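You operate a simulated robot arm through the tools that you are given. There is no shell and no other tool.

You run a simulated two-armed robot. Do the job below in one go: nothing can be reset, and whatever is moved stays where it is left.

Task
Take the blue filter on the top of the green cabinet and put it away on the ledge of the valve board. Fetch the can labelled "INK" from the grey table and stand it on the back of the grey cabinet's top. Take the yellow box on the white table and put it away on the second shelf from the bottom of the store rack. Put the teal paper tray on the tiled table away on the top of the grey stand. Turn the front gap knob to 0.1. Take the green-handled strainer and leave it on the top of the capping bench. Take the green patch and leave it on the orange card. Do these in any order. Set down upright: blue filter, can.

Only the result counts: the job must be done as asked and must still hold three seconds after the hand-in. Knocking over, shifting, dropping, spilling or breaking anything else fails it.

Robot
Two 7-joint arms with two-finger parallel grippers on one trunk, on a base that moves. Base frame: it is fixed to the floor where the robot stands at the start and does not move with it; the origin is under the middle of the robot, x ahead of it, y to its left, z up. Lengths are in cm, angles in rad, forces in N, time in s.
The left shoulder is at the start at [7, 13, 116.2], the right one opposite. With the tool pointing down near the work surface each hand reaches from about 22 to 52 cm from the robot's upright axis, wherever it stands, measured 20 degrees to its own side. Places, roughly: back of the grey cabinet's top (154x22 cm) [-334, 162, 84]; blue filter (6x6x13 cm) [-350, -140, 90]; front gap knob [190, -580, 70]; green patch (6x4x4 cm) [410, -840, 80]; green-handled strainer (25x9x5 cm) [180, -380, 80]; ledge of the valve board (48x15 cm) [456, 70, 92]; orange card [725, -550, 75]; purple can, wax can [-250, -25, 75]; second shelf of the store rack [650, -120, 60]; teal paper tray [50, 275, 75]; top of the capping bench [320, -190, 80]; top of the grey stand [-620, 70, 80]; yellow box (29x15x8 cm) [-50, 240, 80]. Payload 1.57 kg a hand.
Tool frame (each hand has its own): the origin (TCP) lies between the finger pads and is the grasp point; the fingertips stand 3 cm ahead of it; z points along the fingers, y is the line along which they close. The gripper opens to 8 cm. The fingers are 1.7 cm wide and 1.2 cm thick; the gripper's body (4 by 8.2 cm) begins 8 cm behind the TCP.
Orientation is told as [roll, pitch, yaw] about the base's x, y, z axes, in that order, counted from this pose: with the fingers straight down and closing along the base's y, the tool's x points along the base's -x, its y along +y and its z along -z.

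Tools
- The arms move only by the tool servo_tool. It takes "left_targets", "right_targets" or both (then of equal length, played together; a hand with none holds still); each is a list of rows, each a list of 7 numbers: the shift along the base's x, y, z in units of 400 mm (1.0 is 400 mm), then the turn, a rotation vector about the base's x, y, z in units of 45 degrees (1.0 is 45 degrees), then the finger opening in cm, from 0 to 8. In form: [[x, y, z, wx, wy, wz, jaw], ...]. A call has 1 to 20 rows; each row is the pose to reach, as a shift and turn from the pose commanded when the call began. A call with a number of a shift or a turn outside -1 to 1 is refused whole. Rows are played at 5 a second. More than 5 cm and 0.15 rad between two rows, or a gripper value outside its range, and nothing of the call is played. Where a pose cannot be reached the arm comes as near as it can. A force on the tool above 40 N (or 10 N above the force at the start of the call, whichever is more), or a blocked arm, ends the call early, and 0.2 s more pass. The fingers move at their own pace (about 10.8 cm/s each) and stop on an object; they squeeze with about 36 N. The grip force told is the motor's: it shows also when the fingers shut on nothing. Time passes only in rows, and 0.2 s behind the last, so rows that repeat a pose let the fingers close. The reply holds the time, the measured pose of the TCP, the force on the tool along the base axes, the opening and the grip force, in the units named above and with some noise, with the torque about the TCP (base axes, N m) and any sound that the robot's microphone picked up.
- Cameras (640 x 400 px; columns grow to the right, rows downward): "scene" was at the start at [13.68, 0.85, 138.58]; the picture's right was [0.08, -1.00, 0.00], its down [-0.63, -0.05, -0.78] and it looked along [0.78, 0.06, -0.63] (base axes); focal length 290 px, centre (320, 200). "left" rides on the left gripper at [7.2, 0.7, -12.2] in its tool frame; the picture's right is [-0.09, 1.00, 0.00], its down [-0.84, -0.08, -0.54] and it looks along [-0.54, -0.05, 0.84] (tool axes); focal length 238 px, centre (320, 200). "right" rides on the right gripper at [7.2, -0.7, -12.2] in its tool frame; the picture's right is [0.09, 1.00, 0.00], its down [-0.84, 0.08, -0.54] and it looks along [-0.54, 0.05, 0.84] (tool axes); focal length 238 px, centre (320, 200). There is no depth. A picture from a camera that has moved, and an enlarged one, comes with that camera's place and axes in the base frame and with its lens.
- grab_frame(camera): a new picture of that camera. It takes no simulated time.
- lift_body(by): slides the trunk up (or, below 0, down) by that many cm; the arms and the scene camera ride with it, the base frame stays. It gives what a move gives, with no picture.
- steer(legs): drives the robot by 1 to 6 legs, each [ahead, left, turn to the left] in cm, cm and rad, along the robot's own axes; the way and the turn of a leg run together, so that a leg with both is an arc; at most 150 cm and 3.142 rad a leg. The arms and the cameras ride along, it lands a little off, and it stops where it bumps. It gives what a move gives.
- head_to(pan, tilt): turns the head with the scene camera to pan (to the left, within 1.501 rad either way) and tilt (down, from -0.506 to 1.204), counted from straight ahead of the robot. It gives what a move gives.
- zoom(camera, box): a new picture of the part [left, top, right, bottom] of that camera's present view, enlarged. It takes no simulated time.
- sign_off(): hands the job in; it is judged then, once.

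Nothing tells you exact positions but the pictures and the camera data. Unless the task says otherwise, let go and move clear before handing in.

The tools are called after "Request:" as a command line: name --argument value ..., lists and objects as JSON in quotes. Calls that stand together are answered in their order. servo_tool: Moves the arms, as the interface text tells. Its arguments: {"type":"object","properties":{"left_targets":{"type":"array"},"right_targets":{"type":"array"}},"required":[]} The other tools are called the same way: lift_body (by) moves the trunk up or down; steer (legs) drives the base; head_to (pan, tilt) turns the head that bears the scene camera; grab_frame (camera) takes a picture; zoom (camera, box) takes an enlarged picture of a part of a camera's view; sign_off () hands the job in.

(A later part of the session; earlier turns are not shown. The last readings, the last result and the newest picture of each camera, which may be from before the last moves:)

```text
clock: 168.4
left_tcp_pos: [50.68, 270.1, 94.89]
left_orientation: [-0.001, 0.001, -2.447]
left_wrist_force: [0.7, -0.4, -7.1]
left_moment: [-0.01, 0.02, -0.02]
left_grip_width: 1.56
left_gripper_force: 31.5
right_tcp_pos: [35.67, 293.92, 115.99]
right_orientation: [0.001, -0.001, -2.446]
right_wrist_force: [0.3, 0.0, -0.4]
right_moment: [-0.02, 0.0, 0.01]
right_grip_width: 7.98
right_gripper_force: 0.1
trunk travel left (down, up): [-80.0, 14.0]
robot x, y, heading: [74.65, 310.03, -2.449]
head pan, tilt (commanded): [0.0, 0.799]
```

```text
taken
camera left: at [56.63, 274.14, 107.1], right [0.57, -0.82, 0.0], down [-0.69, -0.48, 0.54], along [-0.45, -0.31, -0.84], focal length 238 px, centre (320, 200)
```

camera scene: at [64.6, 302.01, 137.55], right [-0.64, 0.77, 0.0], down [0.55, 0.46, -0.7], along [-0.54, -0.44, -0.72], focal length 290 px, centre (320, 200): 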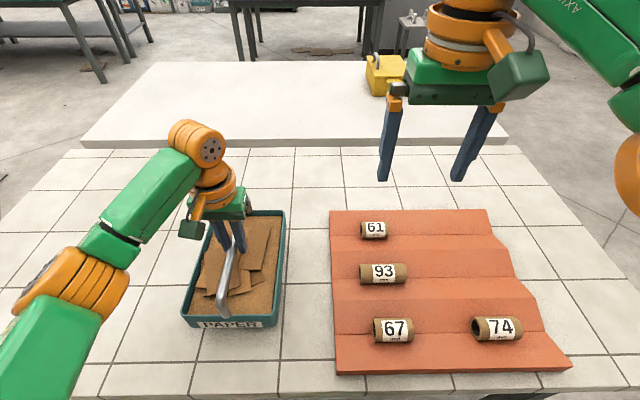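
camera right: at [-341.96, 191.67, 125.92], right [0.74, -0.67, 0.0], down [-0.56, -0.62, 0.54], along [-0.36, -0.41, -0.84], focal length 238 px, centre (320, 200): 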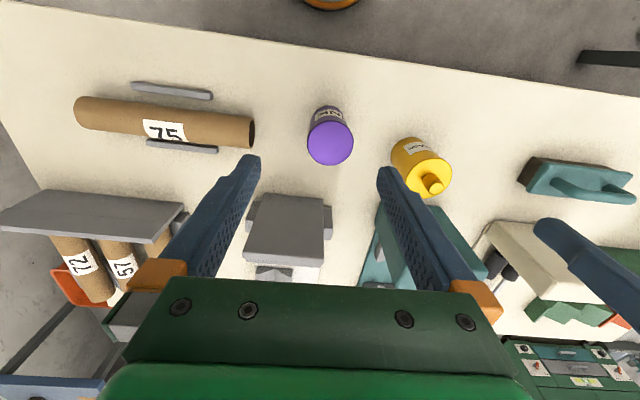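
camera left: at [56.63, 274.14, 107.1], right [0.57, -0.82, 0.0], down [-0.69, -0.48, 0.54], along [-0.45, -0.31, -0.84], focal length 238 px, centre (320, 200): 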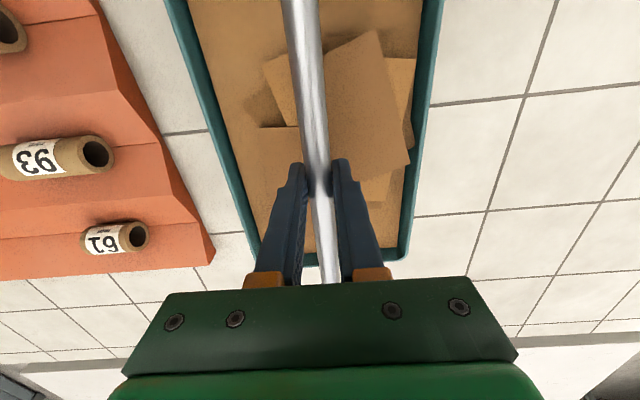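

The tray is held level (7 N). I raise it to carrying height and look at it again before driving.

Request:
servo_tool --left_targets '[[0, 0, 0.1, 0, 0, 0, 0], [0, 0, 0.21, 0, 0, 0, 0], [0, 0, 0.32, 0, 0, 0, 0], [0, 0, 0.42, 0, 0, 0, 0], [0, 0, 0.47, 0, 0, 0, 0], [0, 0, 0.47, 0, 0, 0, 0]]'

Request:
grab_frame --camera "scene"

Request:
steer --legs '[[-21.3, 115.5, 0], [138.3, 40.9, 0], [122.3, -17.4, 0], [108.9, 13.4, 0]]'

Request:
grab_frame --camera "scene"

```text
clock: 169.8
left_tcp_pos: [51.02, 270.28, 113.73]
left_orientation: [-0.001, 0.001, -2.448]
left_wrist_force: [-1.3, 0.3, -7.0]
left_moment: [0.01, -0.01, 0.01]
left_grip_width: 1.54
left_gripper_force: 30.9
right_tcp_pos: [35.64, 293.82, 116.06]
right_orientation: [0.001, -0.002, -2.447]
right_wrist_force: [-0.2, -0.6, -0.1]
right_moment: [0.04, 0.01, 0.01]
right_grip_width: 7.98
right_gripper_force: 0.1
trunk travel left (down, up): [-80.0, 14.0]
robot x, y, heading: [74.98, 310.41, -2.448]
head pan, tilt (commanded): [0.0, 0.799]
```

```text
taken
camera scene: at [64.61, 301.99, 137.55], right [-0.64, 0.77, 0.0], down [0.55, 0.46, -0.7], along [-0.54, -0.44, -0.72], focal length 290 px, centre (320, 200)
```

scene: 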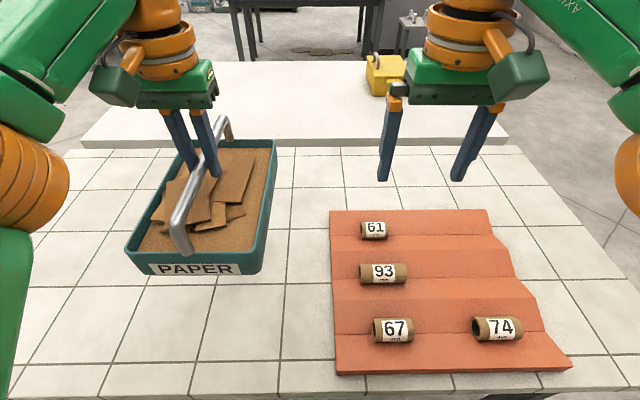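

```text
clock: 193.8
left_tcp_pos: [-117.33, -73.31, 113.78]
left_orientation: [-0.002, 0.002, -2.435]
left_wrist_force: [0.0, -0.7, -7.0]
left_moment: [0.0, -0.02, 0.01]
left_grip_width: 1.55
left_gripper_force: 31.1
right_tcp_pos: [-133.02, -49.62, 115.98]
right_orientation: [0.002, -0.001, -2.438]
right_wrist_force: [0.0, -0.1, -0.1]
right_moment: [-0.01, -0.04, -0.02]
right_grip_width: 8.0
right_gripper_force: 0.1
trunk travel left (down, up): [-80.0, 14.0]
robot x, y, heading: [-94.28, -32.68, -2.443]
head pan, tilt (commanded): [0.0, 0.799]
```

```text
taken
camera scene: at [-104.1, -41.31, 137.56], right [-0.65, 0.76, 0.0], down [0.55, 0.46, -0.7], along [-0.53, -0.45, -0.72], focal length 290 px, centre (320, 200)
```

scene: 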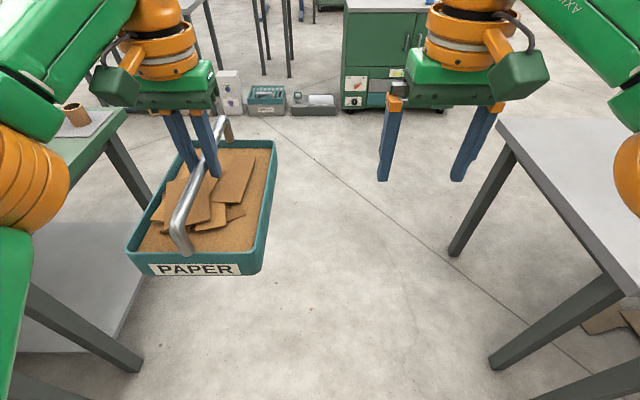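

Still holding the tray level. I continue through the gap west, past the grey table and green cabinet.

Request:
steer --legs '[[108.5, 3.1, 0], [68.3, -97.3, 0], [22.5, -143.7, 0], [0, 0, -1.39]]'

Request:
head_to --pan 0.0 --tilt 0.4

Request:
grab_frame --camera "scene"

```text
clock: 215.1
left_tcp_pos: [-437.7, 45.06, 113.7]
left_orientation: [-0.001, 0.001, 2.441]
left_wrist_force: [0.2, -0.5, -7.1]
left_moment: [-0.04, -0.06, -0.01]
left_grip_width: 1.54
left_gripper_force: 31.1
right_tcp_pos: [-416.95, 64.32, 116.09]
right_orientation: [0.002, 0.002, 2.44]
right_wrist_force: [-0.7, 0.3, 0.0]
right_moment: [0.0, -0.03, -0.04]
right_grip_width: 8.02
right_gripper_force: 0.1
trunk travel left (down, up): [-80.0, 14.0]
robot x, y, heading: [-393.98, 28.99, 2.441]
head pan, tilt (commanded): [0.0, 0.799]
```

```text
clock: 215.9
left_tcp_pos: [-437.61, 44.87, 113.82]
left_orientation: [-0.002, 0.001, 2.443]
left_wrist_force: [-0.1, -0.8, -7.2]
left_moment: [-0.03, -0.04, 0.02]
left_grip_width: 1.57
left_gripper_force: 31.2
right_tcp_pos: [-416.82, 64.27, 116.07]
right_orientation: [0.001, -0.001, 2.44]
right_wrist_force: [0.0, 0.4, 0.9]
right_moment: [0.02, -0.02, -0.01]
right_grip_width: 7.98
right_gripper_force: 0.1
trunk travel left (down, up): [-80.0, 14.0]
robot x, y, heading: [-393.72, 28.78, 2.441]
head pan, tilt (commanded): [0.0, 0.4]
```

```text
taken
camera scene: at [-404.94, 38.23, 141.05], right [0.65, 0.76, 0.0], down [0.3, -0.25, -0.92], along [-0.7, 0.59, -0.39], focal length 290 px, centre (320, 200)
```

scene: 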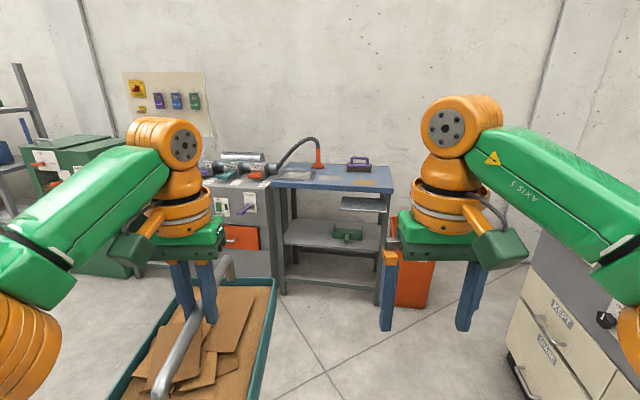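

I see the wall with gauge cabinet and blue bench; the grey stand is hidden behind my left arm. I look further left.

Request:
head_to --pan 0.75 --tilt 0.35

Request:
grab_frame --camera "scene"

Request:
head_to --pan 0.3 --tilt 0.3

Request:
grab_frame --camera "scene"

```text
clock: 217.0
left_tcp_pos: [-437.54, 45.11, 113.76]
left_orientation: [-0.002, 0.002, 2.441]
left_wrist_force: [-0.3, -1.3, -6.9]
left_moment: [-0.04, -0.05, 0.0]
left_grip_width: 1.57
left_gripper_force: 31.3
right_tcp_pos: [-416.86, 64.46, 116.1]
right_orientation: [0.001, 0.0, 2.44]
right_wrist_force: [-0.8, -0.2, -0.1]
right_moment: [0.01, -0.01, 0.01]
right_grip_width: 8.0
right_gripper_force: 0.1
trunk travel left (down, up): [-80.0, 14.0]
robot x, y, heading: [-393.9, 28.75, 2.439]
head pan, tilt (commanded): [0.75, 0.351]
```

```text
taken
camera scene: at [-407.17, 31.81, 141.52], right [-0.05, 1.0, 0.0], down [0.34, 0.02, -0.94], along [-0.94, -0.04, -0.35], focal length 290 px, centre (320, 200)
```

scene: 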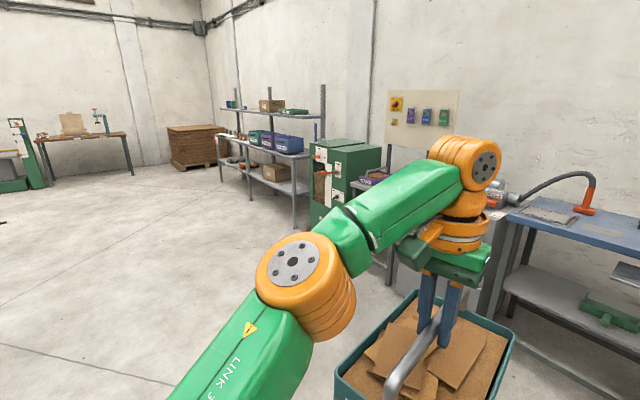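

```text
clock: 217.9
left_tcp_pos: [-437.68, 45.08, 113.89]
left_orientation: [-0.002, 0.001, 2.442]
left_wrist_force: [0.3, 0.0, -7.1]
left_moment: [0.0, -0.02, 0.0]
left_grip_width: 1.54
left_gripper_force: 30.9
right_tcp_pos: [-417.02, 64.32, 116.02]
right_orientation: [0.002, 0.001, 2.438]
right_wrist_force: [0.2, 0.1, -0.2]
right_moment: [0.01, 0.02, 0.02]
right_grip_width: 7.99
right_gripper_force: 0.0
trunk travel left (down, up): [-80.0, 14.0]
robot x, y, heading: [-393.87, 28.51, 2.438]
head pan, tilt (commanded): [0.3, 0.3]
```

```text
taken
camera scene: at [-406.47, 35.89, 141.99], right [0.39, 0.92, 0.0], down [0.27, -0.12, -0.95], along [-0.88, 0.37, -0.3], focal length 290 px, centre (320, 200)
```

scene: 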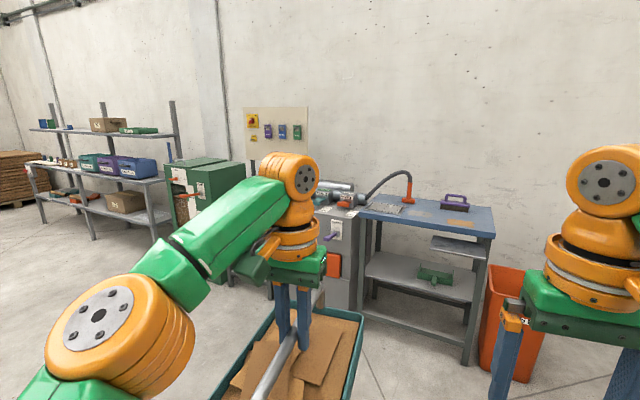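

The stand is between the green shredder and the gauge cabinet. I move in front of it, staying about 90 cm off, and look.

Request:
steer --legs '[[54.5, 57, 0], [50, 57, 0]]'

Request:
head_to --pan 0.0 --tilt 0.5

Request:
grab_frame --camera "scene"

```text
clock: 225.9
left_tcp_pos: [-591.46, 22.71, 113.73]
left_orientation: [-0.001, 0.001, 2.464]
left_wrist_force: [-0.1, -0.5, -7.0]
left_moment: [-0.01, 0.0, 0.01]
left_grip_width: 1.55
left_gripper_force: 31.2
right_tcp_pos: [-570.98, 42.45, 115.97]
right_orientation: [0.001, 0.002, 2.464]
right_wrist_force: [0.1, -0.3, -0.5]
right_moment: [-0.06, 0.01, -0.01]
right_grip_width: 8.0
right_gripper_force: 0.1
trunk travel left (down, up): [-80.0, 14.0]
robot x, y, heading: [-547.73, 7.21, 2.46]
head pan, tilt (commanded): [0.3, 0.3]
```

```text
clock: 226.7
left_tcp_pos: [-591.51, 22.81, 113.73]
left_orientation: [-0.002, 0.002, 2.465]
left_wrist_force: [1.6, 0.2, -7.7]
left_moment: [-0.04, -0.01, -0.01]
left_grip_width: 1.55
left_gripper_force: 31.4
right_tcp_pos: [-571.22, 42.46, 116.1]
right_orientation: [0.002, 0.0, 2.463]
right_wrist_force: [-1.1, -0.3, 0.1]
right_moment: [-0.04, -0.01, -0.01]
right_grip_width: 7.99
right_gripper_force: 0.1
trunk travel left (down, up): [-80.0, 14.0]
robot x, y, heading: [-547.55, 7.16, 2.463]
head pan, tilt (commanded): [0.0, 0.499]
```

```text
taken
camera scene: at [-558.5, 16.55, 140.15], right [0.63, 0.78, 0.0], down [0.37, -0.3, -0.88], along [-0.68, 0.55, -0.48], focal length 290 px, centre (320, 200)
```

scene: 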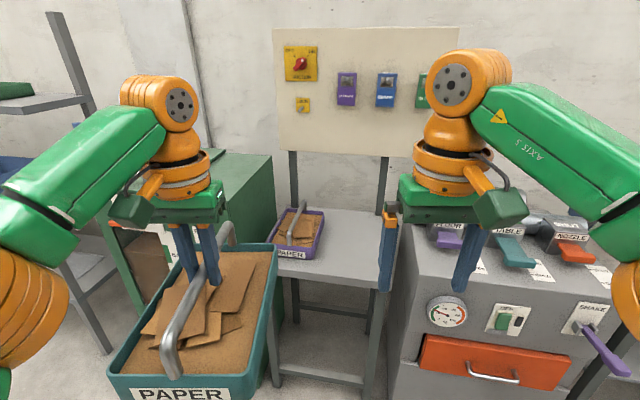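

The stand has a purple paper tray on its left half; its right half looks free. I check with the right wrist camera.

Request:
grab_frame --camera "right"

Request:
zoom --camera "scene" --box '[230, 170, 430, 310]'

```text
taken
camera right: at [-565.07, 38.58, 128.25], right [-0.55, -0.83, 0.0], down [-0.7, 0.47, 0.54], along [-0.45, 0.3, -0.84], focal length 238 px, centre (320, 200)
```

right: 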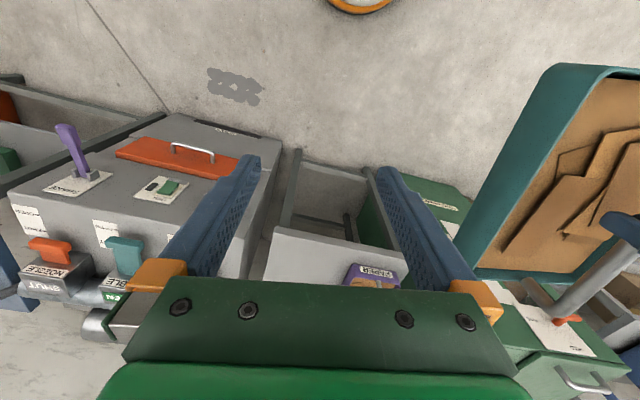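

```text
2.86 times, centred on (330, 240) of scene
camera zoom: at [-558.5, 16.55, 140.15], right [0.63, 0.78, 0.0], down [0.37, -0.3, -0.88], along [-0.68, 0.55, -0.48], focal length 828 px, centre (291, 86)
```

zoom: 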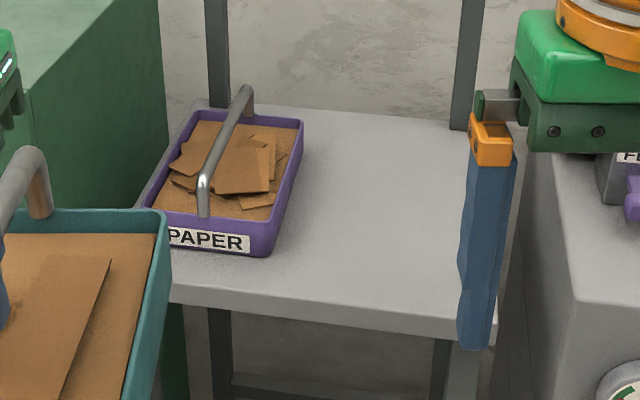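

The gauge cabinet sticks out further than the stand on its right, so I must check the room on the left by the shredder before moving in.

Request:
head_to --pan 0.35 --tilt 1.0

Request:
grab_frame --camera "scene"

Request:
head_to --pan -0.35 --tilt 0.9

Request:
grab_frame --camera "scene"

Request:
grab_frame --camera "left"

```text
clock: 227.6
left_tcp_pos: [-591.43, 22.84, 113.76]
left_orientation: [-0.002, 0.002, 2.465]
left_wrist_force: [-0.4, -0.2, -6.3]
left_moment: [-0.02, -0.03, 0.04]
left_grip_width: 1.58
left_gripper_force: 30.9
right_tcp_pos: [-571.15, 42.4, 116.08]
right_orientation: [0.002, 0.001, 2.463]
right_wrist_force: [0.1, 0.4, 0.0]
right_moment: [0.03, -0.02, 0.01]
right_grip_width: 8.01
right_gripper_force: 0.0
trunk travel left (down, up): [-80.0, 14.0]
robot x, y, heading: [-547.24, 7.63, 2.463]
head pan, tilt (commanded): [0.351, 1.0]
```

```text
taken
camera scene: at [-557.98, 13.1, 136.05], right [0.32, 0.95, 0.0], down [0.8, -0.27, -0.54], along [-0.51, 0.17, -0.84], focal length 290 px, centre (320, 200)
```

scene: 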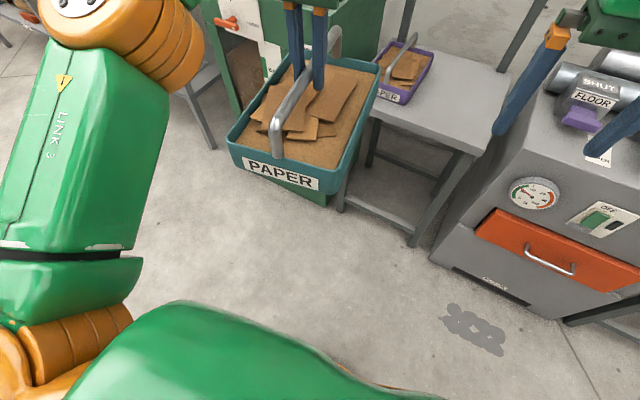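

```text
clock: 228.7
left_tcp_pos: [-591.55, 22.75, 113.66]
left_orientation: [-0.003, 0.002, 2.464]
left_wrist_force: [0.9, -0.5, -7.1]
left_moment: [-0.02, -0.03, 0.01]
left_grip_width: 1.56
left_gripper_force: 30.8
right_tcp_pos: [-571.17, 42.51, 116.04]
right_orientation: [0.0, 0.001, 2.462]
right_wrist_force: [0.2, -0.5, -0.2]
right_moment: [-0.04, 0.02, -0.01]
right_grip_width: 8.01
right_gripper_force: 0.1
trunk travel left (down, up): [-80.0, 14.0]
robot x, y, heading: [-547.99, 7.58, 2.459]
head pan, tilt (commanded): [-0.351, 0.901]
```

```text
taken
camera scene: at [-555.29, 17.3, 136.76], right [0.86, 0.52, 0.0], down [0.41, -0.67, -0.62], along [-0.32, 0.53, -0.78], focal length 290 px, centre (320, 200)
```

scene: 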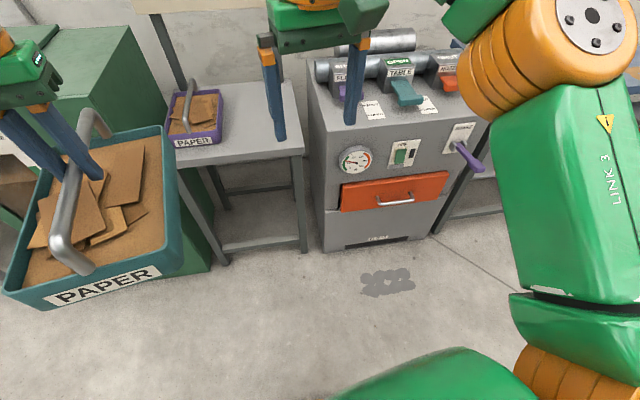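

```text
taken
camera left: at [-586.37, 17.79, 125.98], right [-0.7, -0.72, 0.0], down [-0.6, 0.59, 0.54], along [-0.39, 0.38, -0.84], focal length 238 px, centre (320, 200)
```

left: 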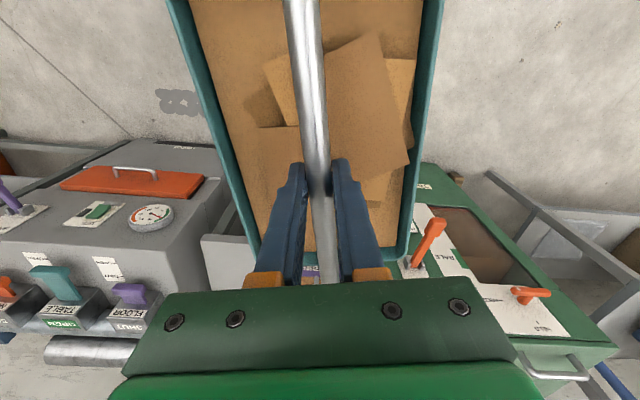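

The stand is about 71 cm high, with ~25 cm free between the purple tray and its right edge. I align with the stand and come closer.

Request:
steer --legs '[[0, 0, -0.107], [44, -15, 0]]'

Request:
head_to --pan 0 --tilt 0.9

Request:
grab_frame --camera "scene"

Request:
grab_frame --camera "right"

```text
clock: 232.0
left_tcp_pos: [-609.68, 67.68, 113.87]
left_orientation: [-0.002, -0.001, 2.365]
left_wrist_force: [0.3, 0.4, -7.1]
left_moment: [-0.03, 0.0, 0.04]
left_grip_width: 1.55
left_gripper_force: 31.4
right_tcp_pos: [-587.6, 85.21, 116.3]
right_orientation: [0.001, -0.002, 2.366]
right_wrist_force: [0.8, -0.7, 0.6]
right_moment: [0.02, 0.0, -0.02]
right_grip_width: 8.02
right_gripper_force: 0.1
trunk travel left (down, up): [-80.0, 14.0]
robot x, y, heading: [-567.56, 48.38, 2.363]
head pan, tilt (commanded): [-0.351, 0.901]
```

```text
clock: 232.8
left_tcp_pos: [-609.81, 67.77, 113.77]
left_orientation: [-0.002, 0.003, 2.366]
left_wrist_force: [-1.1, 0.8, -7.2]
left_moment: [-0.06, -0.02, -0.01]
left_grip_width: 1.54
left_gripper_force: 31.5
right_tcp_pos: [-587.7, 85.5, 116.0]
right_orientation: [0.003, 0.002, 2.365]
right_wrist_force: [0.8, -0.7, 0.0]
right_moment: [-0.05, 0.01, -0.02]
right_grip_width: 8.0
right_gripper_force: 0.1
trunk travel left (down, up): [-80.0, 14.0]
robot x, y, heading: [-567.41, 47.98, 2.364]
head pan, tilt (commanded): [0.0, 0.901]
```

```text
taken
camera scene: at [-576.43, 57.34, 136.76], right [0.7, 0.71, 0.0], down [0.56, -0.55, -0.62], along [-0.44, 0.44, -0.78], focal length 290 px, centre (320, 200)
```

scene: 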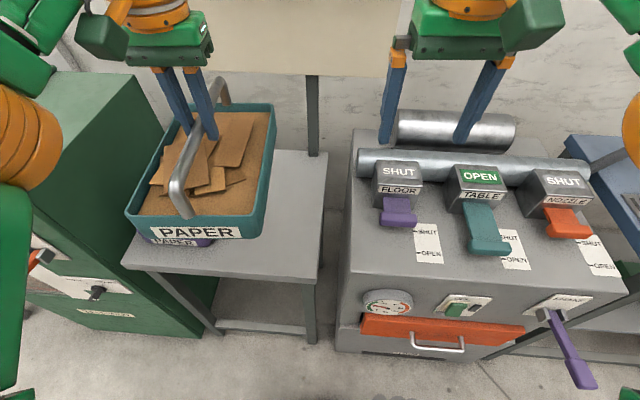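

```text
taken
camera right: at [-581.92, 80.98, 128.24], right [-0.63, -0.77, 0.0], down [-0.65, 0.53, 0.54], along [-0.42, 0.34, -0.84], focal length 238 px, centre (320, 200)
```

right: 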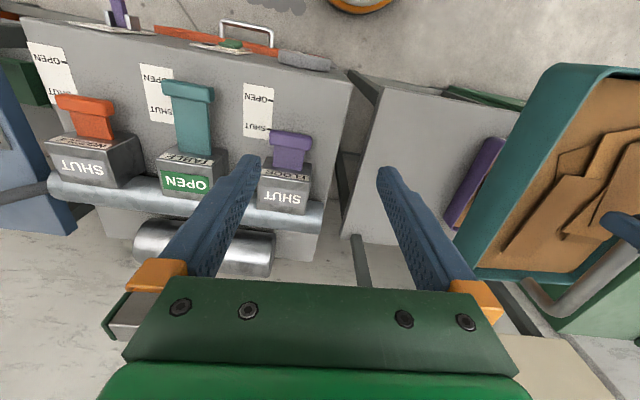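

I'm nearly there; the stand is turned a little more than I am. I correct the heading slightly and go forward a few cm.

Request:
steer --legs '[[0, 0, -0.08], [8, 2, 0]]'

Request:
grab_frame --camera "scene"

Request:
grab_frame --camera "right"

```text
clock: 234.3
left_tcp_pos: [-614.25, 75.19, 114.08]
left_orientation: [0.001, -0.003, 2.29]
left_wrist_force: [1.0, 0.0, -6.6]
left_moment: [-0.02, 0.0, 0.01]
left_grip_width: 1.54
left_gripper_force: 31.6
right_tcp_pos: [-590.68, 91.01, 116.21]
right_orientation: [0.001, -0.008, 2.287]
right_wrist_force: [-0.4, -0.5, 0.8]
right_moment: [0.02, 0.03, 0.0]
right_grip_width: 8.02
right_gripper_force: 0.1
trunk travel left (down, up): [-80.0, 14.0]
robot x, y, heading: [-573.79, 52.65, 2.29]
head pan, tilt (commanded): [0.0, 0.901]
```

```text
taken
camera scene: at [-581.63, 62.08, 136.85], right [0.75, 0.66, 0.0], down [0.51, -0.59, -0.62], along [-0.41, 0.47, -0.78], focal length 290 px, centre (320, 200)
```

scene: 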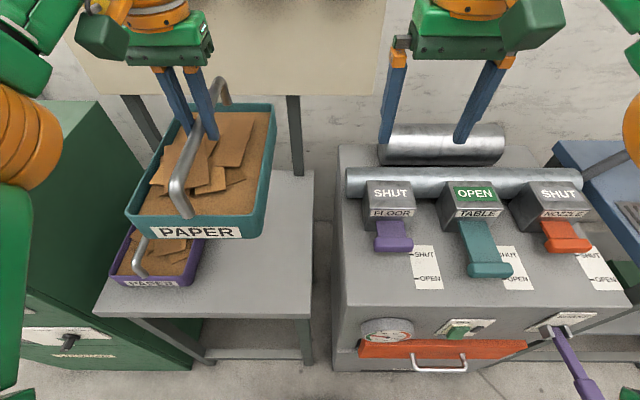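

```text
taken
camera right: at [-585.31, 86.12, 128.46], right [-0.69, -0.72, 0.0], down [-0.6, 0.58, 0.55], along [-0.4, 0.38, -0.84], focal length 238 px, centre (320, 200)
```

right: 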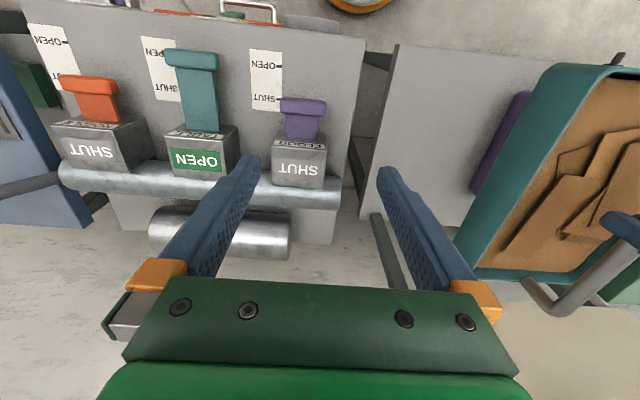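

Now aligned: the free area right of the purple tray is 26 cm wide. I shift the tray over its centre and lower it to just above the stand.

Request:
servo_tool --left_targets '[[-0.0145, 0.0525, -0.05, 0, 0, 0, 0], [-0.029, 0.105, -0.1, 0, 0, 0, 0], [-0.029, 0.105, -0.22, 0, 0, 0, 0], [-0.029, 0.105, -0.34, 0, 0, 0, 0], [-0.029, 0.105, -0.46, 0, 0, 0, 0], [-0.029, 0.105, -0.58, 0, 0, 0, 0], [-0.029, 0.105, -0.66, 0, 0, 0, 0], [-0.029, 0.105, -0.7, 0, 0, 0, 0]]'

Request:
grab_frame --camera "scene"

Request:
grab_frame --camera "left"

```text
clock: 236.1
left_tcp_pos: [-615.68, 79.71, 85.96]
left_orientation: [0.001, -0.006, 2.287]
left_wrist_force: [-6.7, 3.1, 15.3]
left_moment: [-0.02, -0.07, 0.07]
left_grip_width: 1.57
left_gripper_force: 31.8
left hand out of reach, approached as far as the arm can: row 2, 4, 5, 6, 7
right_tcp_pos: [-590.77, 91.29, 116.34]
right_orientation: [0.004, -0.005, 2.287]
right_wrist_force: [-0.3, -0.2, 0.0]
right_moment: [0.01, 0.04, 0.01]
right_grip_width: 8.02
right_gripper_force: 0.0
trunk travel left (down, up): [-80.0, 14.0]
robot x, y, heading: [-573.75, 52.71, 2.288]
head pan, tilt (commanded): [0.0, 0.901]
```

```text
taken
camera scene: at [-581.77, 62.29, 136.88], right [0.75, 0.66, 0.0], down [0.51, -0.59, -0.62], along [-0.41, 0.47, -0.78], focal length 290 px, centre (320, 200)
```

scene: 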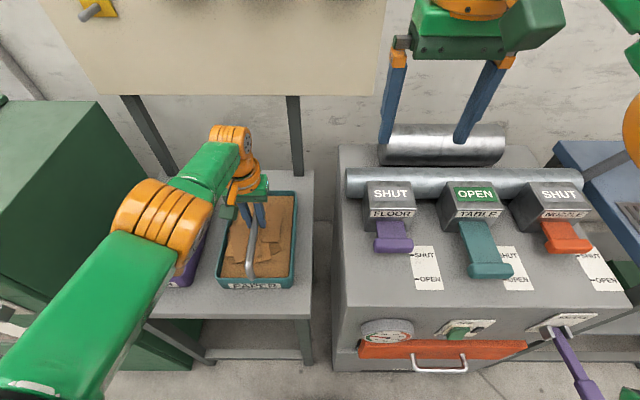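

```text
taken
camera left: at [-611.41, 73.84, 98.18], right [-0.81, -0.58, 0.0], down [-0.49, 0.68, 0.55], along [-0.32, 0.44, -0.84], focal length 238 px, centre (320, 200)
```

left: 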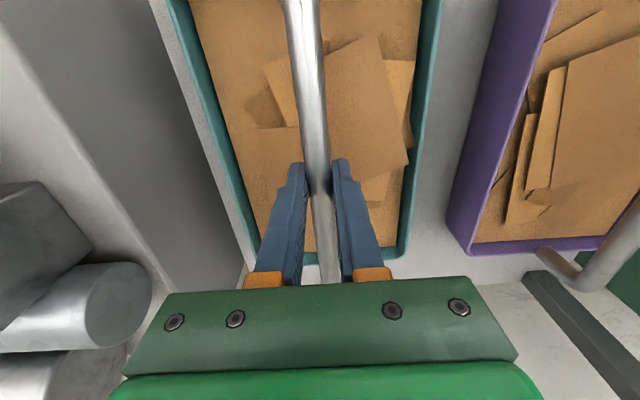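

The tray already touches down (stand top about 75), well on the stand and clear of the purple tray. I ease the pressure and check.

Request:
servo_tool --left_targets '[[0, 0, 0.004, 0, 0, 0, 0], [0, 0, 0.004, 0, 0, 0, 0]]'

```text
clock: 236.7
left_tcp_pos: [-615.75, 79.6, 85.99]
left_orientation: [0.0, -0.002, 2.288]
left_wrist_force: [-3.3, 1.2, 10.4]
left_moment: [0.63, 0.6, 0.02]
left_grip_width: 1.57
left_gripper_force: 31.0
right_tcp_pos: [-590.99, 91.29, 116.2]
right_orientation: [0.003, -0.004, 2.286]
right_wrist_force: [0.8, 0.0, 0.2]
right_moment: [-0.05, -0.01, -0.01]
right_grip_width: 7.98
right_gripper_force: 0.1
trunk travel left (down, up): [-80.0, 14.0]
robot x, y, heading: [-574.22, 52.64, 2.284]
head pan, tilt (commanded): [0.0, 0.901]
```

Request:
servo_tool --left_targets '[[0, 0, 0.004, 0, 0, 0, 0], [0, 0, 0.005, 0, 0, 0, 0], [0, 0, 0.005, 0, 0, 0, 0]]'

```text
clock: 237.5
left_tcp_pos: [-615.89, 79.87, 86.02]
left_orientation: [0.001, 0.007, 2.287]
left_wrist_force: [-0.8, 0.2, -6.8]
left_moment: [-0.05, -0.04, -0.01]
left_grip_width: 1.55
left_gripper_force: 31.3
right_tcp_pos: [-591.34, 91.47, 115.97]
right_orientation: [0.001, 0.0, 2.286]
right_wrist_force: [1.0, -0.5, 0.6]
right_moment: [0.0, -0.01, -0.02]
right_grip_width: 7.98
right_gripper_force: 0.0
trunk travel left (down, up): [-80.0, 14.0]
robot x, y, heading: [-573.89, 52.79, 2.289]
head pan, tilt (commanded): [0.0, 0.901]
```

The tray is just off the surface now; I lower 1 mm, open and rise.

Request:
servo_tool --left_targets '[[0, 0, -0.003, 0, 0, 0, 0], [0, 0, -0.003, 0, 0, 0, 0], [0, 0, -0.003, 0, 0, 0, 4], [0, 0, -0.003, 0, 0, 0, 6], [0, 0, -0.003, 0, 0, 0, 6], [0, 0, 0.05, 0, 0, 0, 6], [0, 0, 0.16, 0, 0, 0, 6], [0, 0, 0.28, 0, 0, 0, 6], [0, 0, 0.4, 0, 0, 0, 6], [0, 0, 0.52, 0, 0, 0, 6], [0, 0, 0.64, 0, 0, 0, 6], [0, 0, 0.68, 0, 0, 0, 8]]'

Request:
grab_frame --camera "scene"

Request:
grab_frame --camera "left"

```text
clock: 240.1
left_tcp_pos: [-614.95, 77.31, 111.83]
left_orientation: [-0.001, 0.003, 2.288]
left_wrist_force: [-0.6, -0.5, 0.4]
left_moment: [0.02, -0.02, -0.02]
left_grip_width: 8.02
left_gripper_force: 0.1
left hand out of reach, approached as far as the arm can: row 6, 7, 8, 9, 11, 12
right_tcp_pos: [-591.06, 91.43, 116.09]
right_orientation: [0.002, -0.001, 2.286]
right_wrist_force: [0.0, -0.4, 0.4]
right_moment: [-0.01, 0.02, 0.0]
right_grip_width: 7.99
right_gripper_force: 0.1
trunk travel left (down, up): [-80.0, 14.0]
robot x, y, heading: [-573.94, 52.92, 2.294]
head pan, tilt (commanded): [0.0, 0.901]
```

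```text
taken
camera scene: at [-582.06, 62.46, 136.79], right [0.75, 0.66, 0.0], down [0.51, -0.59, -0.62], along [-0.41, 0.47, -0.78], focal length 290 px, centre (320, 200)
```

scene: 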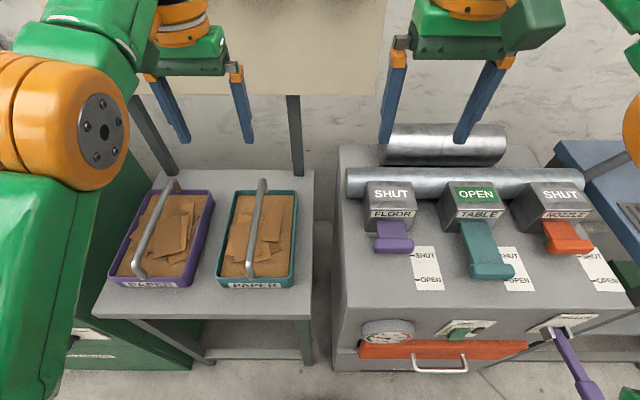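

```text
taken
camera left: at [-610.76, 71.62, 124.07], right [-0.81, -0.58, 0.0], down [-0.49, 0.68, 0.54], along [-0.32, 0.44, -0.84], focal length 238 px, centre (320, 200)
```

left: 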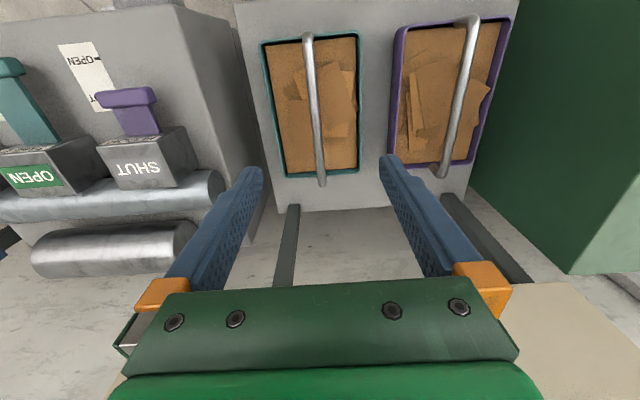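

Both trays stand on the grey stand. Next is the blue filter: I back off, cross the open floor toward the green cabinet's front and turn to face it.

Request:
steer --legs '[[-60, 0, 0], [-96.3, -67.9, 0], [0, 0, 1.63], [-23, 121.5, 0]]'

Request:
head_to --pan 0 --tilt 0.6

Request:
grab_frame --camera "scene"

```text
clock: 258.9
left_tcp_pos: [-342.01, -137.05, 111.67]
left_orientation: [0.001, 0.003, -2.395]
left_wrist_force: [0.0, -0.9, 0.1]
left_moment: [-0.01, -0.02, -0.01]
left_grip_width: 8.02
left_gripper_force: 0.0
right_tcp_pos: [-356.79, -113.56, 116.08]
right_orientation: [0.0, -0.003, -2.397]
right_wrist_force: [-0.4, 0.3, -0.4]
right_moment: [0.04, 0.02, -0.01]
right_grip_width: 7.97
right_gripper_force: 0.1
trunk travel left (down, up): [-80.0, 14.0]
robot x, y, heading: [-318.36, -95.35, -2.4]
head pan, tilt (commanded): [0.0, 0.901]
```

```text
clock: 259.7
left_tcp_pos: [-342.01, -137.03, 111.85]
left_orientation: [-0.001, 0.002, -2.394]
left_wrist_force: [0.3, -0.8, -0.8]
left_moment: [0.0, -0.01, -0.01]
left_grip_width: 8.0
left_gripper_force: 0.0
right_tcp_pos: [-356.73, -113.53, 116.12]
right_orientation: [0.001, -0.002, -2.396]
right_wrist_force: [0.7, 1.0, 0.1]
right_moment: [-0.01, -0.01, 0.01]
right_grip_width: 8.0
right_gripper_force: 0.0
trunk travel left (down, up): [-80.0, 14.0]
robot x, y, heading: [-318.53, -95.49, -2.398]
head pan, tilt (commanded): [0.0, 0.6]
```

```text
taken
camera scene: at [-328.67, -104.51, 139.26], right [-0.68, 0.73, 0.0], down [0.42, 0.38, -0.82], along [-0.61, -0.56, -0.57], focal length 290 px, centre (320, 200)
```

scene: 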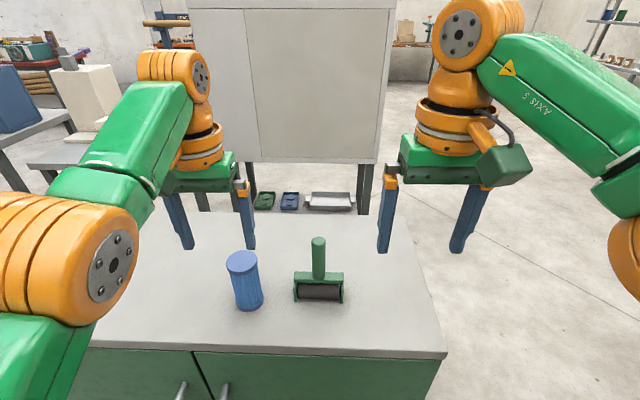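

The filter stands at about (-348,-144), 10 cm inside the cabinet edge, the roller 10 cm to its right. I go forward a bit so the left hand is right above it.

Request:
steer --legs '[[9.4, 1.1, 0]]'

Request:
grab_frame --camera "left"

Request:
grab_frame --camera "scene"

```text
clock: 260.9
left_tcp_pos: [-347.75, -143.76, 111.9]
left_orientation: [0.0, -0.003, -2.395]
left_wrist_force: [0.4, 0.3, -0.4]
left_moment: [-0.01, 0.01, -0.03]
left_grip_width: 8.01
left_gripper_force: 0.1
right_tcp_pos: [-362.4, -120.2, 116.28]
right_orientation: [0.002, -0.006, -2.396]
right_wrist_force: [0.9, 0.3, 0.4]
right_moment: [0.01, 0.01, 0.02]
right_grip_width: 8.01
right_gripper_force: 0.1
trunk travel left (down, up): [-80.0, 14.0]
robot x, y, heading: [-324.68, -102.23, -2.398]
head pan, tilt (commanded): [0.0, 0.6]
```

```text
taken
camera left: at [-342.03, -139.28, 124.2], right [0.61, -0.79, 0.0], down [-0.67, -0.51, 0.54], along [-0.43, -0.33, -0.84], focal length 238 px, centre (320, 200)
```

left: 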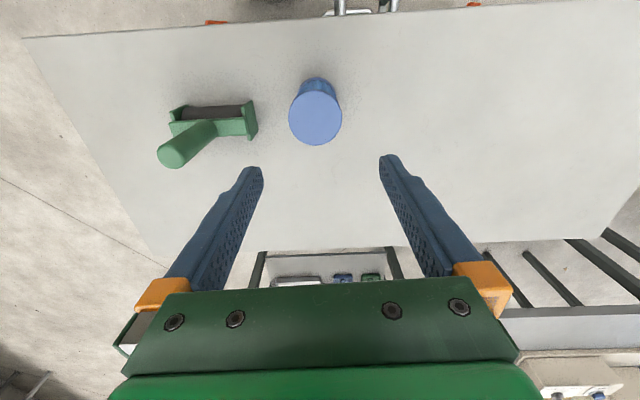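

```text
taken
camera scene: at [-334.35, -111.13, 139.33], right [-0.68, 0.73, 0.0], down [0.41, 0.38, -0.83], along [-0.61, -0.56, -0.56], focal length 290 px, centre (320, 200)
```

scene: 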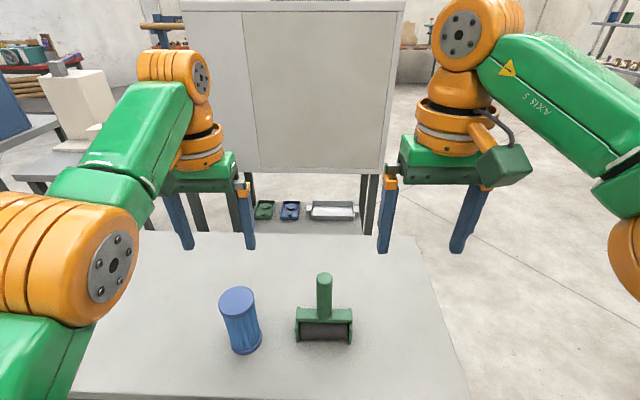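

The left hand is centred above the filter. I go down halfway and check once more.

Request:
servo_tool --left_targets '[[-0.004, 0.004, -0.1, 0, 0, 0, 8], [-0.004, 0.004, -0.2, 0, 0, 0, 8], [-0.004, 0.004, -0.3, 0, 0, 0, 8]]'

Request:
grab_frame --camera "left"

```text
clock: 261.7
left_tcp_pos: [-350.39, -146.22, 100.06]
left_orientation: [0.001, 0.005, -2.397]
left_wrist_force: [-0.5, -0.3, 0.3]
left_moment: [0.02, -0.04, 0.0]
left_grip_width: 7.98
left_gripper_force: 0.0
left hand out of reach, approached as far as the arm can: row 1, 2, 3
right_tcp_pos: [-362.68, -120.71, 116.13]
right_orientation: [0.002, 0.002, -2.396]
right_wrist_force: [-0.3, -1.6, 0.6]
right_moment: [0.03, -0.03, 0.0]
right_grip_width: 8.0
right_gripper_force: 0.1
trunk travel left (down, up): [-80.0, 14.0]
robot x, y, heading: [-324.03, -102.85, -2.4]
head pan, tilt (commanded): [0.0, 0.6]
```

```text
taken
camera left: at [-344.83, -141.75, 112.28], right [0.61, -0.79, 0.0], down [-0.67, -0.51, 0.54], along [-0.43, -0.33, -0.84], focal length 238 px, centre (320, 200)
```

left: 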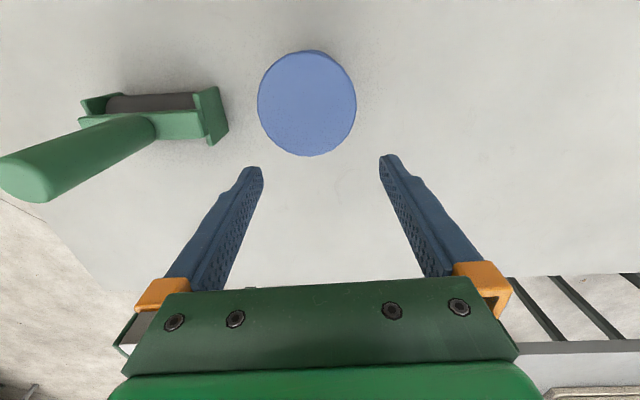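

The hand slid forward a little at the reach limit; the filter is 3–4 cm back toward me. I correct and check.

Request:
servo_tool --left_targets '[[0.03, 0.036, 0, 0, 0, 0, 8], [0.06, 0.072, 0, 0, 0, 0, 8], [0.06, 0.072, 0, 0, 0, 0, 8]]'

Request:
grab_frame --camera "left"

```text
clock: 262.5
left_tcp_pos: [-351.01, -145.19, 100.69]
left_orientation: [0.0, 0.004, -2.395]
left_wrist_force: [0.2, 0.3, -1.1]
left_moment: [0.03, -0.05, -0.01]
left_grip_width: 8.01
left_gripper_force: 0.0
left hand out of reach, approached as far as the arm can: row 1, 2, 3
right_tcp_pos: [-362.8, -120.69, 116.15]
right_orientation: [0.001, -0.001, -2.396]
right_wrist_force: [-0.4, 0.1, -0.1]
right_moment: [0.04, -0.02, -0.04]
right_grip_width: 7.99
right_gripper_force: 0.0
trunk travel left (down, up): [-80.0, 14.0]
robot x, y, heading: [-324.22, -102.46, -2.397]
head pan, tilt (commanded): [0.0, 0.6]
```

```text
taken
camera left: at [-345.29, -140.76, 112.94], right [0.61, -0.79, 0.0], down [-0.67, -0.51, 0.54], along [-0.43, -0.33, -0.84], focal length 238 px, centre (320, 200)
```

left: 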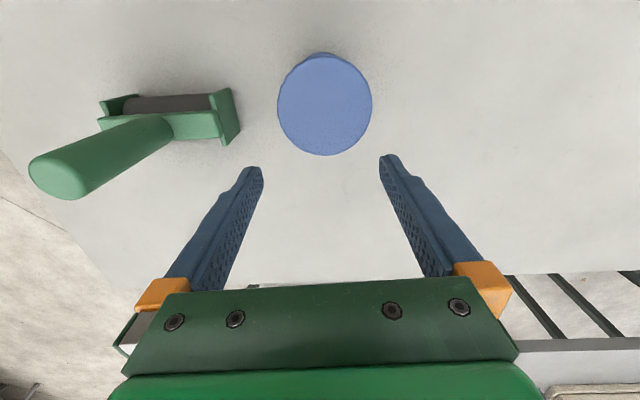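

The arm isn't following near its reach limit. I raise slightly, pull back toward me to free it, and then re-approach.

Request:
servo_tool --left_targets '[[0, 0, 0.1, 0, 0, 0, 8], [0.08, 0.075, 0.1, 0, 0, 0, 8], [0.16, 0.15, 0.1, 0, 0, 0, 8], [0.16, 0.15, 0.1, 0, 0, 0, 8]]'

Request:
grab_frame --camera "scene"

```text
clock: 263.5
left_tcp_pos: [-350.55, -143.81, 106.23]
left_orientation: [0.0, 0.003, -2.395]
left_wrist_force: [-0.1, -0.1, -0.5]
left_moment: [0.03, 0.0, -0.01]
left_grip_width: 8.03
left_gripper_force: 0.1
left hand out of reach, approached as far as the arm can: row 1, 2, 3, 4
right_tcp_pos: [-362.65, -120.54, 116.18]
right_orientation: [0.003, -0.002, -2.395]
right_wrist_force: [-0.3, 0.6, -0.7]
right_moment: [-0.01, 0.01, 0.0]
right_grip_width: 8.01
right_gripper_force: 0.1
trunk travel left (down, up): [-80.0, 14.0]
robot x, y, heading: [-324.36, -102.45, -2.396]
head pan, tilt (commanded): [0.0, 0.6]
```

```text
taken
camera scene: at [-334.7, -111.55, 139.26], right [-0.68, 0.73, 0.0], down [0.42, 0.38, -0.83], along [-0.61, -0.56, -0.56], focal length 290 px, centre (320, 200)
```

scene: 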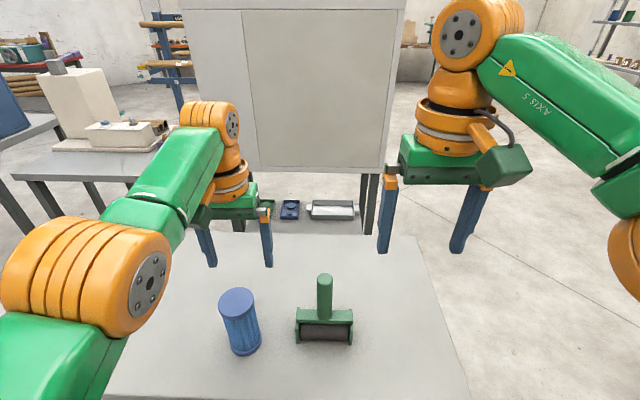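

The left arm seems stuck in an awkward configuration. I back away from the cabinet so I can free it safely in open space.

Request:
steer --legs '[[-45, 0, 0]]'

Request:
servo_tool --left_targets '[[0.05, -0.05, 0, 0, 0, 0, 8], [0.1, -0.1, 0, 0, 0, 0, 8], [0.15, -0.15, 0, 0, 0, 0, 8], [0.2, -0.2, 0, 0, 0, 0, 8], [0.2, -0.2, 0, 0, 0, 0, 8]]'

Request:
grab_frame --camera "scene"

```text
clock: 266.1
left_tcp_pos: [-318.29, -114.4, 106.19]
left_orientation: [0.0, 0.007, -2.391]
left_wrist_force: [-0.3, 0.1, -0.2]
left_moment: [0.05, -0.02, 0.01]
left_grip_width: 8.0
left_gripper_force: 0.1
right_tcp_pos: [-330.62, -91.21, 116.01]
right_orientation: [0.001, 0.001, -2.391]
right_wrist_force: [-0.4, 0.3, 0.5]
right_moment: [0.01, -0.01, 0.01]
right_grip_width: 7.98
right_gripper_force: 0.0
trunk travel left (down, up): [-80.0, 14.0]
robot x, y, heading: [-292.63, -72.5, -2.391]
head pan, tilt (commanded): [0.0, 0.6]
```

```text
clock: 267.3
left_tcp_pos: [-310.44, -122.38, 106.24]
left_orientation: [-0.001, 0.005, -2.39]
left_wrist_force: [-0.3, 0.9, -0.9]
left_moment: [0.01, -0.04, 0.02]
left_grip_width: 8.0
left_gripper_force: 0.2
left hand out of reach, approached as far as the arm can: row 2, 3
right_tcp_pos: [-330.6, -91.11, 116.19]
right_orientation: [0.004, -0.001, -2.392]
right_wrist_force: [-0.1, 0.3, 0.4]
right_moment: [0.0, 0.0, 0.01]
right_grip_width: 8.0
right_gripper_force: 0.1
trunk travel left (down, up): [-80.0, 14.0]
robot x, y, heading: [-292.36, -72.33, -2.384]
head pan, tilt (commanded): [0.0, 0.6]
```

```text
taken
camera scene: at [-302.65, -81.89, 139.26], right [-0.68, 0.73, 0.0], down [0.41, 0.39, -0.82], along [-0.6, -0.56, -0.57], focal length 290 px, centre (320, 200)
```

scene: 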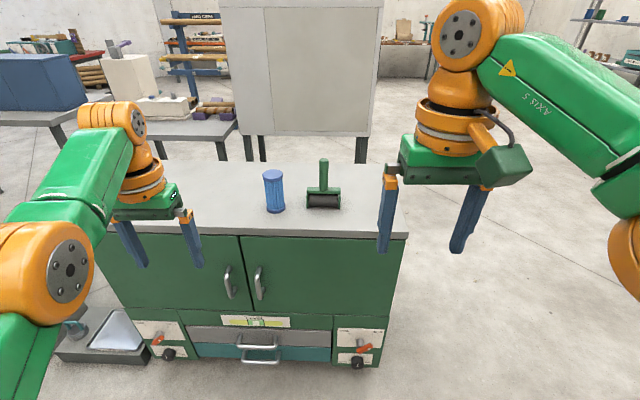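

It moves again. I bring the left hand back closer to the body to a comfortable pose.

Request:
servo_tool --left_targets '[[0.05, 0.045, 0, 0, 0, 0, 8], [0.1, 0.09, 0, 0, 0, 0, 8], [0.15, 0.14, 0, 0, 0, 0, 8], [0.2, 0.18, 0, 0, 0, 0, 8], [0.2, 0.18, 0, 0, 0, 0, 8]]'

Request:
grab_frame --camera "scene"

```text
clock: 268.5
left_tcp_pos: [-308.15, -123.1, 109.3]
left_orientation: [0.0, 0.004, -2.391]
left_wrist_force: [0.4, 1.2, 0.0]
left_moment: [0.01, 0.03, -0.01]
left_grip_width: 8.02
left_gripper_force: 0.1
left hand out of reach, approached as far as the arm can: row 1, 2, 3, 4, 5
right_tcp_pos: [-330.56, -91.09, 116.24]
right_orientation: [0.003, -0.001, -2.391]
right_wrist_force: [-0.6, 0.0, -0.4]
right_moment: [-0.01, -0.01, -0.05]
right_grip_width: 8.0
right_gripper_force: 0.0
trunk travel left (down, up): [-80.0, 14.0]
robot x, y, heading: [-292.11, -72.62, -2.391]
head pan, tilt (commanded): [0.0, 0.6]
```

```text
taken
camera scene: at [-302.59, -81.88, 139.26], right [-0.68, 0.73, 0.0], down [0.41, 0.39, -0.83], along [-0.6, -0.56, -0.56], focal length 290 px, centre (320, 200)
```

scene: 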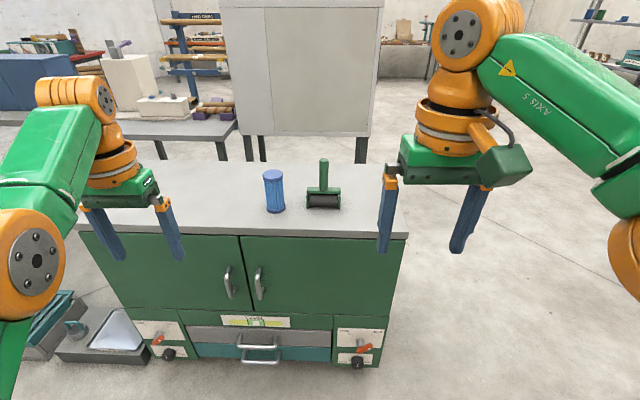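

I'm in free space in front of the cabinet, so I try lowering the arm to let it re-configure.

Request:
servo_tool --left_targets '[[0, 0, -0.1, 0, 0, 0, 8], [0, 0, -0.2, 0, 0, 0, 8], [0, 0, -0.3, 0, 0, 0, 8], [0, 0, -0.4, 0, 0, 0, 8], [0, 0, -0.5, 0, 0, 0, 8], [0, 0, -0.5, 0, 0, 0, 8]]'

Request:
servo_tool --left_targets '[[0.05, 0.045, 0, 0, 0, 0, 8], [0.1, 0.09, 0, 0, 0, 0, 8], [0.15, 0.14, 0, 0, 0, 0, 8], [0.15, 0.14, 0, 0, 0, 0, 8]]'

Request:
grab_frame --camera "scene"

```text
clock: 269.9
left_tcp_pos: [-309.35, -124.47, 88.81]
left_orientation: [0.0, 0.005, -2.392]
left_wrist_force: [-0.1, 0.2, 0.3]
left_moment: [-0.03, -0.01, 0.01]
left_grip_width: 8.01
left_gripper_force: 0.0
left hand out of reach, approached as far as the arm can: row 1, 2, 3, 4, 5, 6
right_tcp_pos: [-330.5, -91.01, 116.21]
right_orientation: [0.002, -0.003, -2.391]
right_wrist_force: [0.2, -0.2, -0.6]
right_moment: [0.01, 0.03, -0.02]
right_grip_width: 8.0
right_gripper_force: 0.1
trunk travel left (down, up): [-80.0, 14.0]
robot x, y, heading: [-292.68, -73.25, -2.391]
head pan, tilt (commanded): [0.0, 0.6]
```

```text
clock: 270.9
left_tcp_pos: [-307.94, -125.31, 87.63]
left_orientation: [0.0, 0.004, -2.391]
left_wrist_force: [-0.5, -1.0, -0.1]
left_moment: [-0.05, 0.04, -0.02]
left_grip_width: 7.99
left_gripper_force: 0.1
left hand out of reach, approached as far as the arm can: row 1, 2, 3, 4
right_tcp_pos: [-330.57, -91.04, 116.2]
right_orientation: [0.002, 0.0, -2.392]
right_wrist_force: [0.0, 0.1, 0.2]
right_moment: [0.03, 0.03, 0.02]
right_grip_width: 7.97
right_gripper_force: 0.2
trunk travel left (down, up): [-80.0, 14.0]
robot x, y, heading: [-292.96, -72.42, -2.391]
head pan, tilt (commanded): [0.0, 0.6]
```

```text
taken
camera scene: at [-302.6, -81.91, 139.26], right [-0.68, 0.73, 0.0], down [0.41, 0.39, -0.82], along [-0.6, -0.56, -0.57], focal length 290 px, centre (320, 200)
```

scene: 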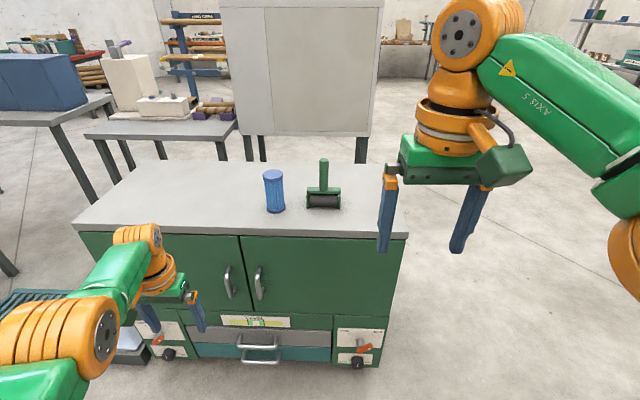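

Still blocked toward me – probably a wrist joint at its limit. I try turning the hand about the vertical a bit while pulling it back.

Request:
servo_tool --left_targets '[[0, 0, 0, 0, 0, 0.18, 8], [0, 0, 0, 0, 0, 0.36, 8], [0, 0, 0, 0, 0, 0.54, 8], [0, 0, 0, 0, 0, 0.72, 8], [0, 0, 0, 0, 0, 0.72, 8]]'

Request:
servo_tool --left_targets '[[0.05, 0.045, 0, 0, 0, 0, 8], [0.1, 0.09, 0, 0, 0, 0, 8], [0.15, 0.14, 0, 0, 0, 0, 8], [0.15, 0.14, 0, 0, 0, 0, 8]]'

```text
clock: 272.1
left_tcp_pos: [-307.59, -125.44, 87.38]
left_orientation: [0.0, 0.004, -1.824]
left_wrist_force: [-0.4, -0.1, 0.6]
left_moment: [0.0, 0.0, -0.01]
left_grip_width: 8.01
left_gripper_force: 0.0
right_tcp_pos: [-330.48, -91.08, 116.18]
right_orientation: [0.002, -0.002, -2.392]
right_wrist_force: [-0.5, -0.2, 0.1]
right_moment: [0.0, 0.0, -0.02]
right_grip_width: 7.99
right_gripper_force: 0.0
trunk travel left (down, up): [-80.0, 14.0]
robot x, y, heading: [-292.62, -72.79, -2.387]
head pan, tilt (commanded): [0.0, 0.6]
```

```text
clock: 273.1
left_tcp_pos: [-304.95, -126.65, 85.99]
left_orientation: [0.001, 0.006, -1.824]
left_wrist_force: [0.1, -0.4, 0.2]
left_moment: [0.03, 0.0, -0.01]
left_grip_width: 8.01
left_gripper_force: 0.0
left hand out of reach, approached as far as the arm can: row 1, 2, 3, 4
right_tcp_pos: [-330.49, -91.11, 116.03]
right_orientation: [0.001, -0.002, -2.392]
right_wrist_force: [0.5, -0.6, 0.2]
right_moment: [-0.01, 0.04, 0.04]
right_grip_width: 7.99
right_gripper_force: 0.0
trunk travel left (down, up): [-80.0, 14.0]
robot x, y, heading: [-292.75, -72.84, -2.388]
head pan, tilt (commanded): [0.0, 0.6]
```

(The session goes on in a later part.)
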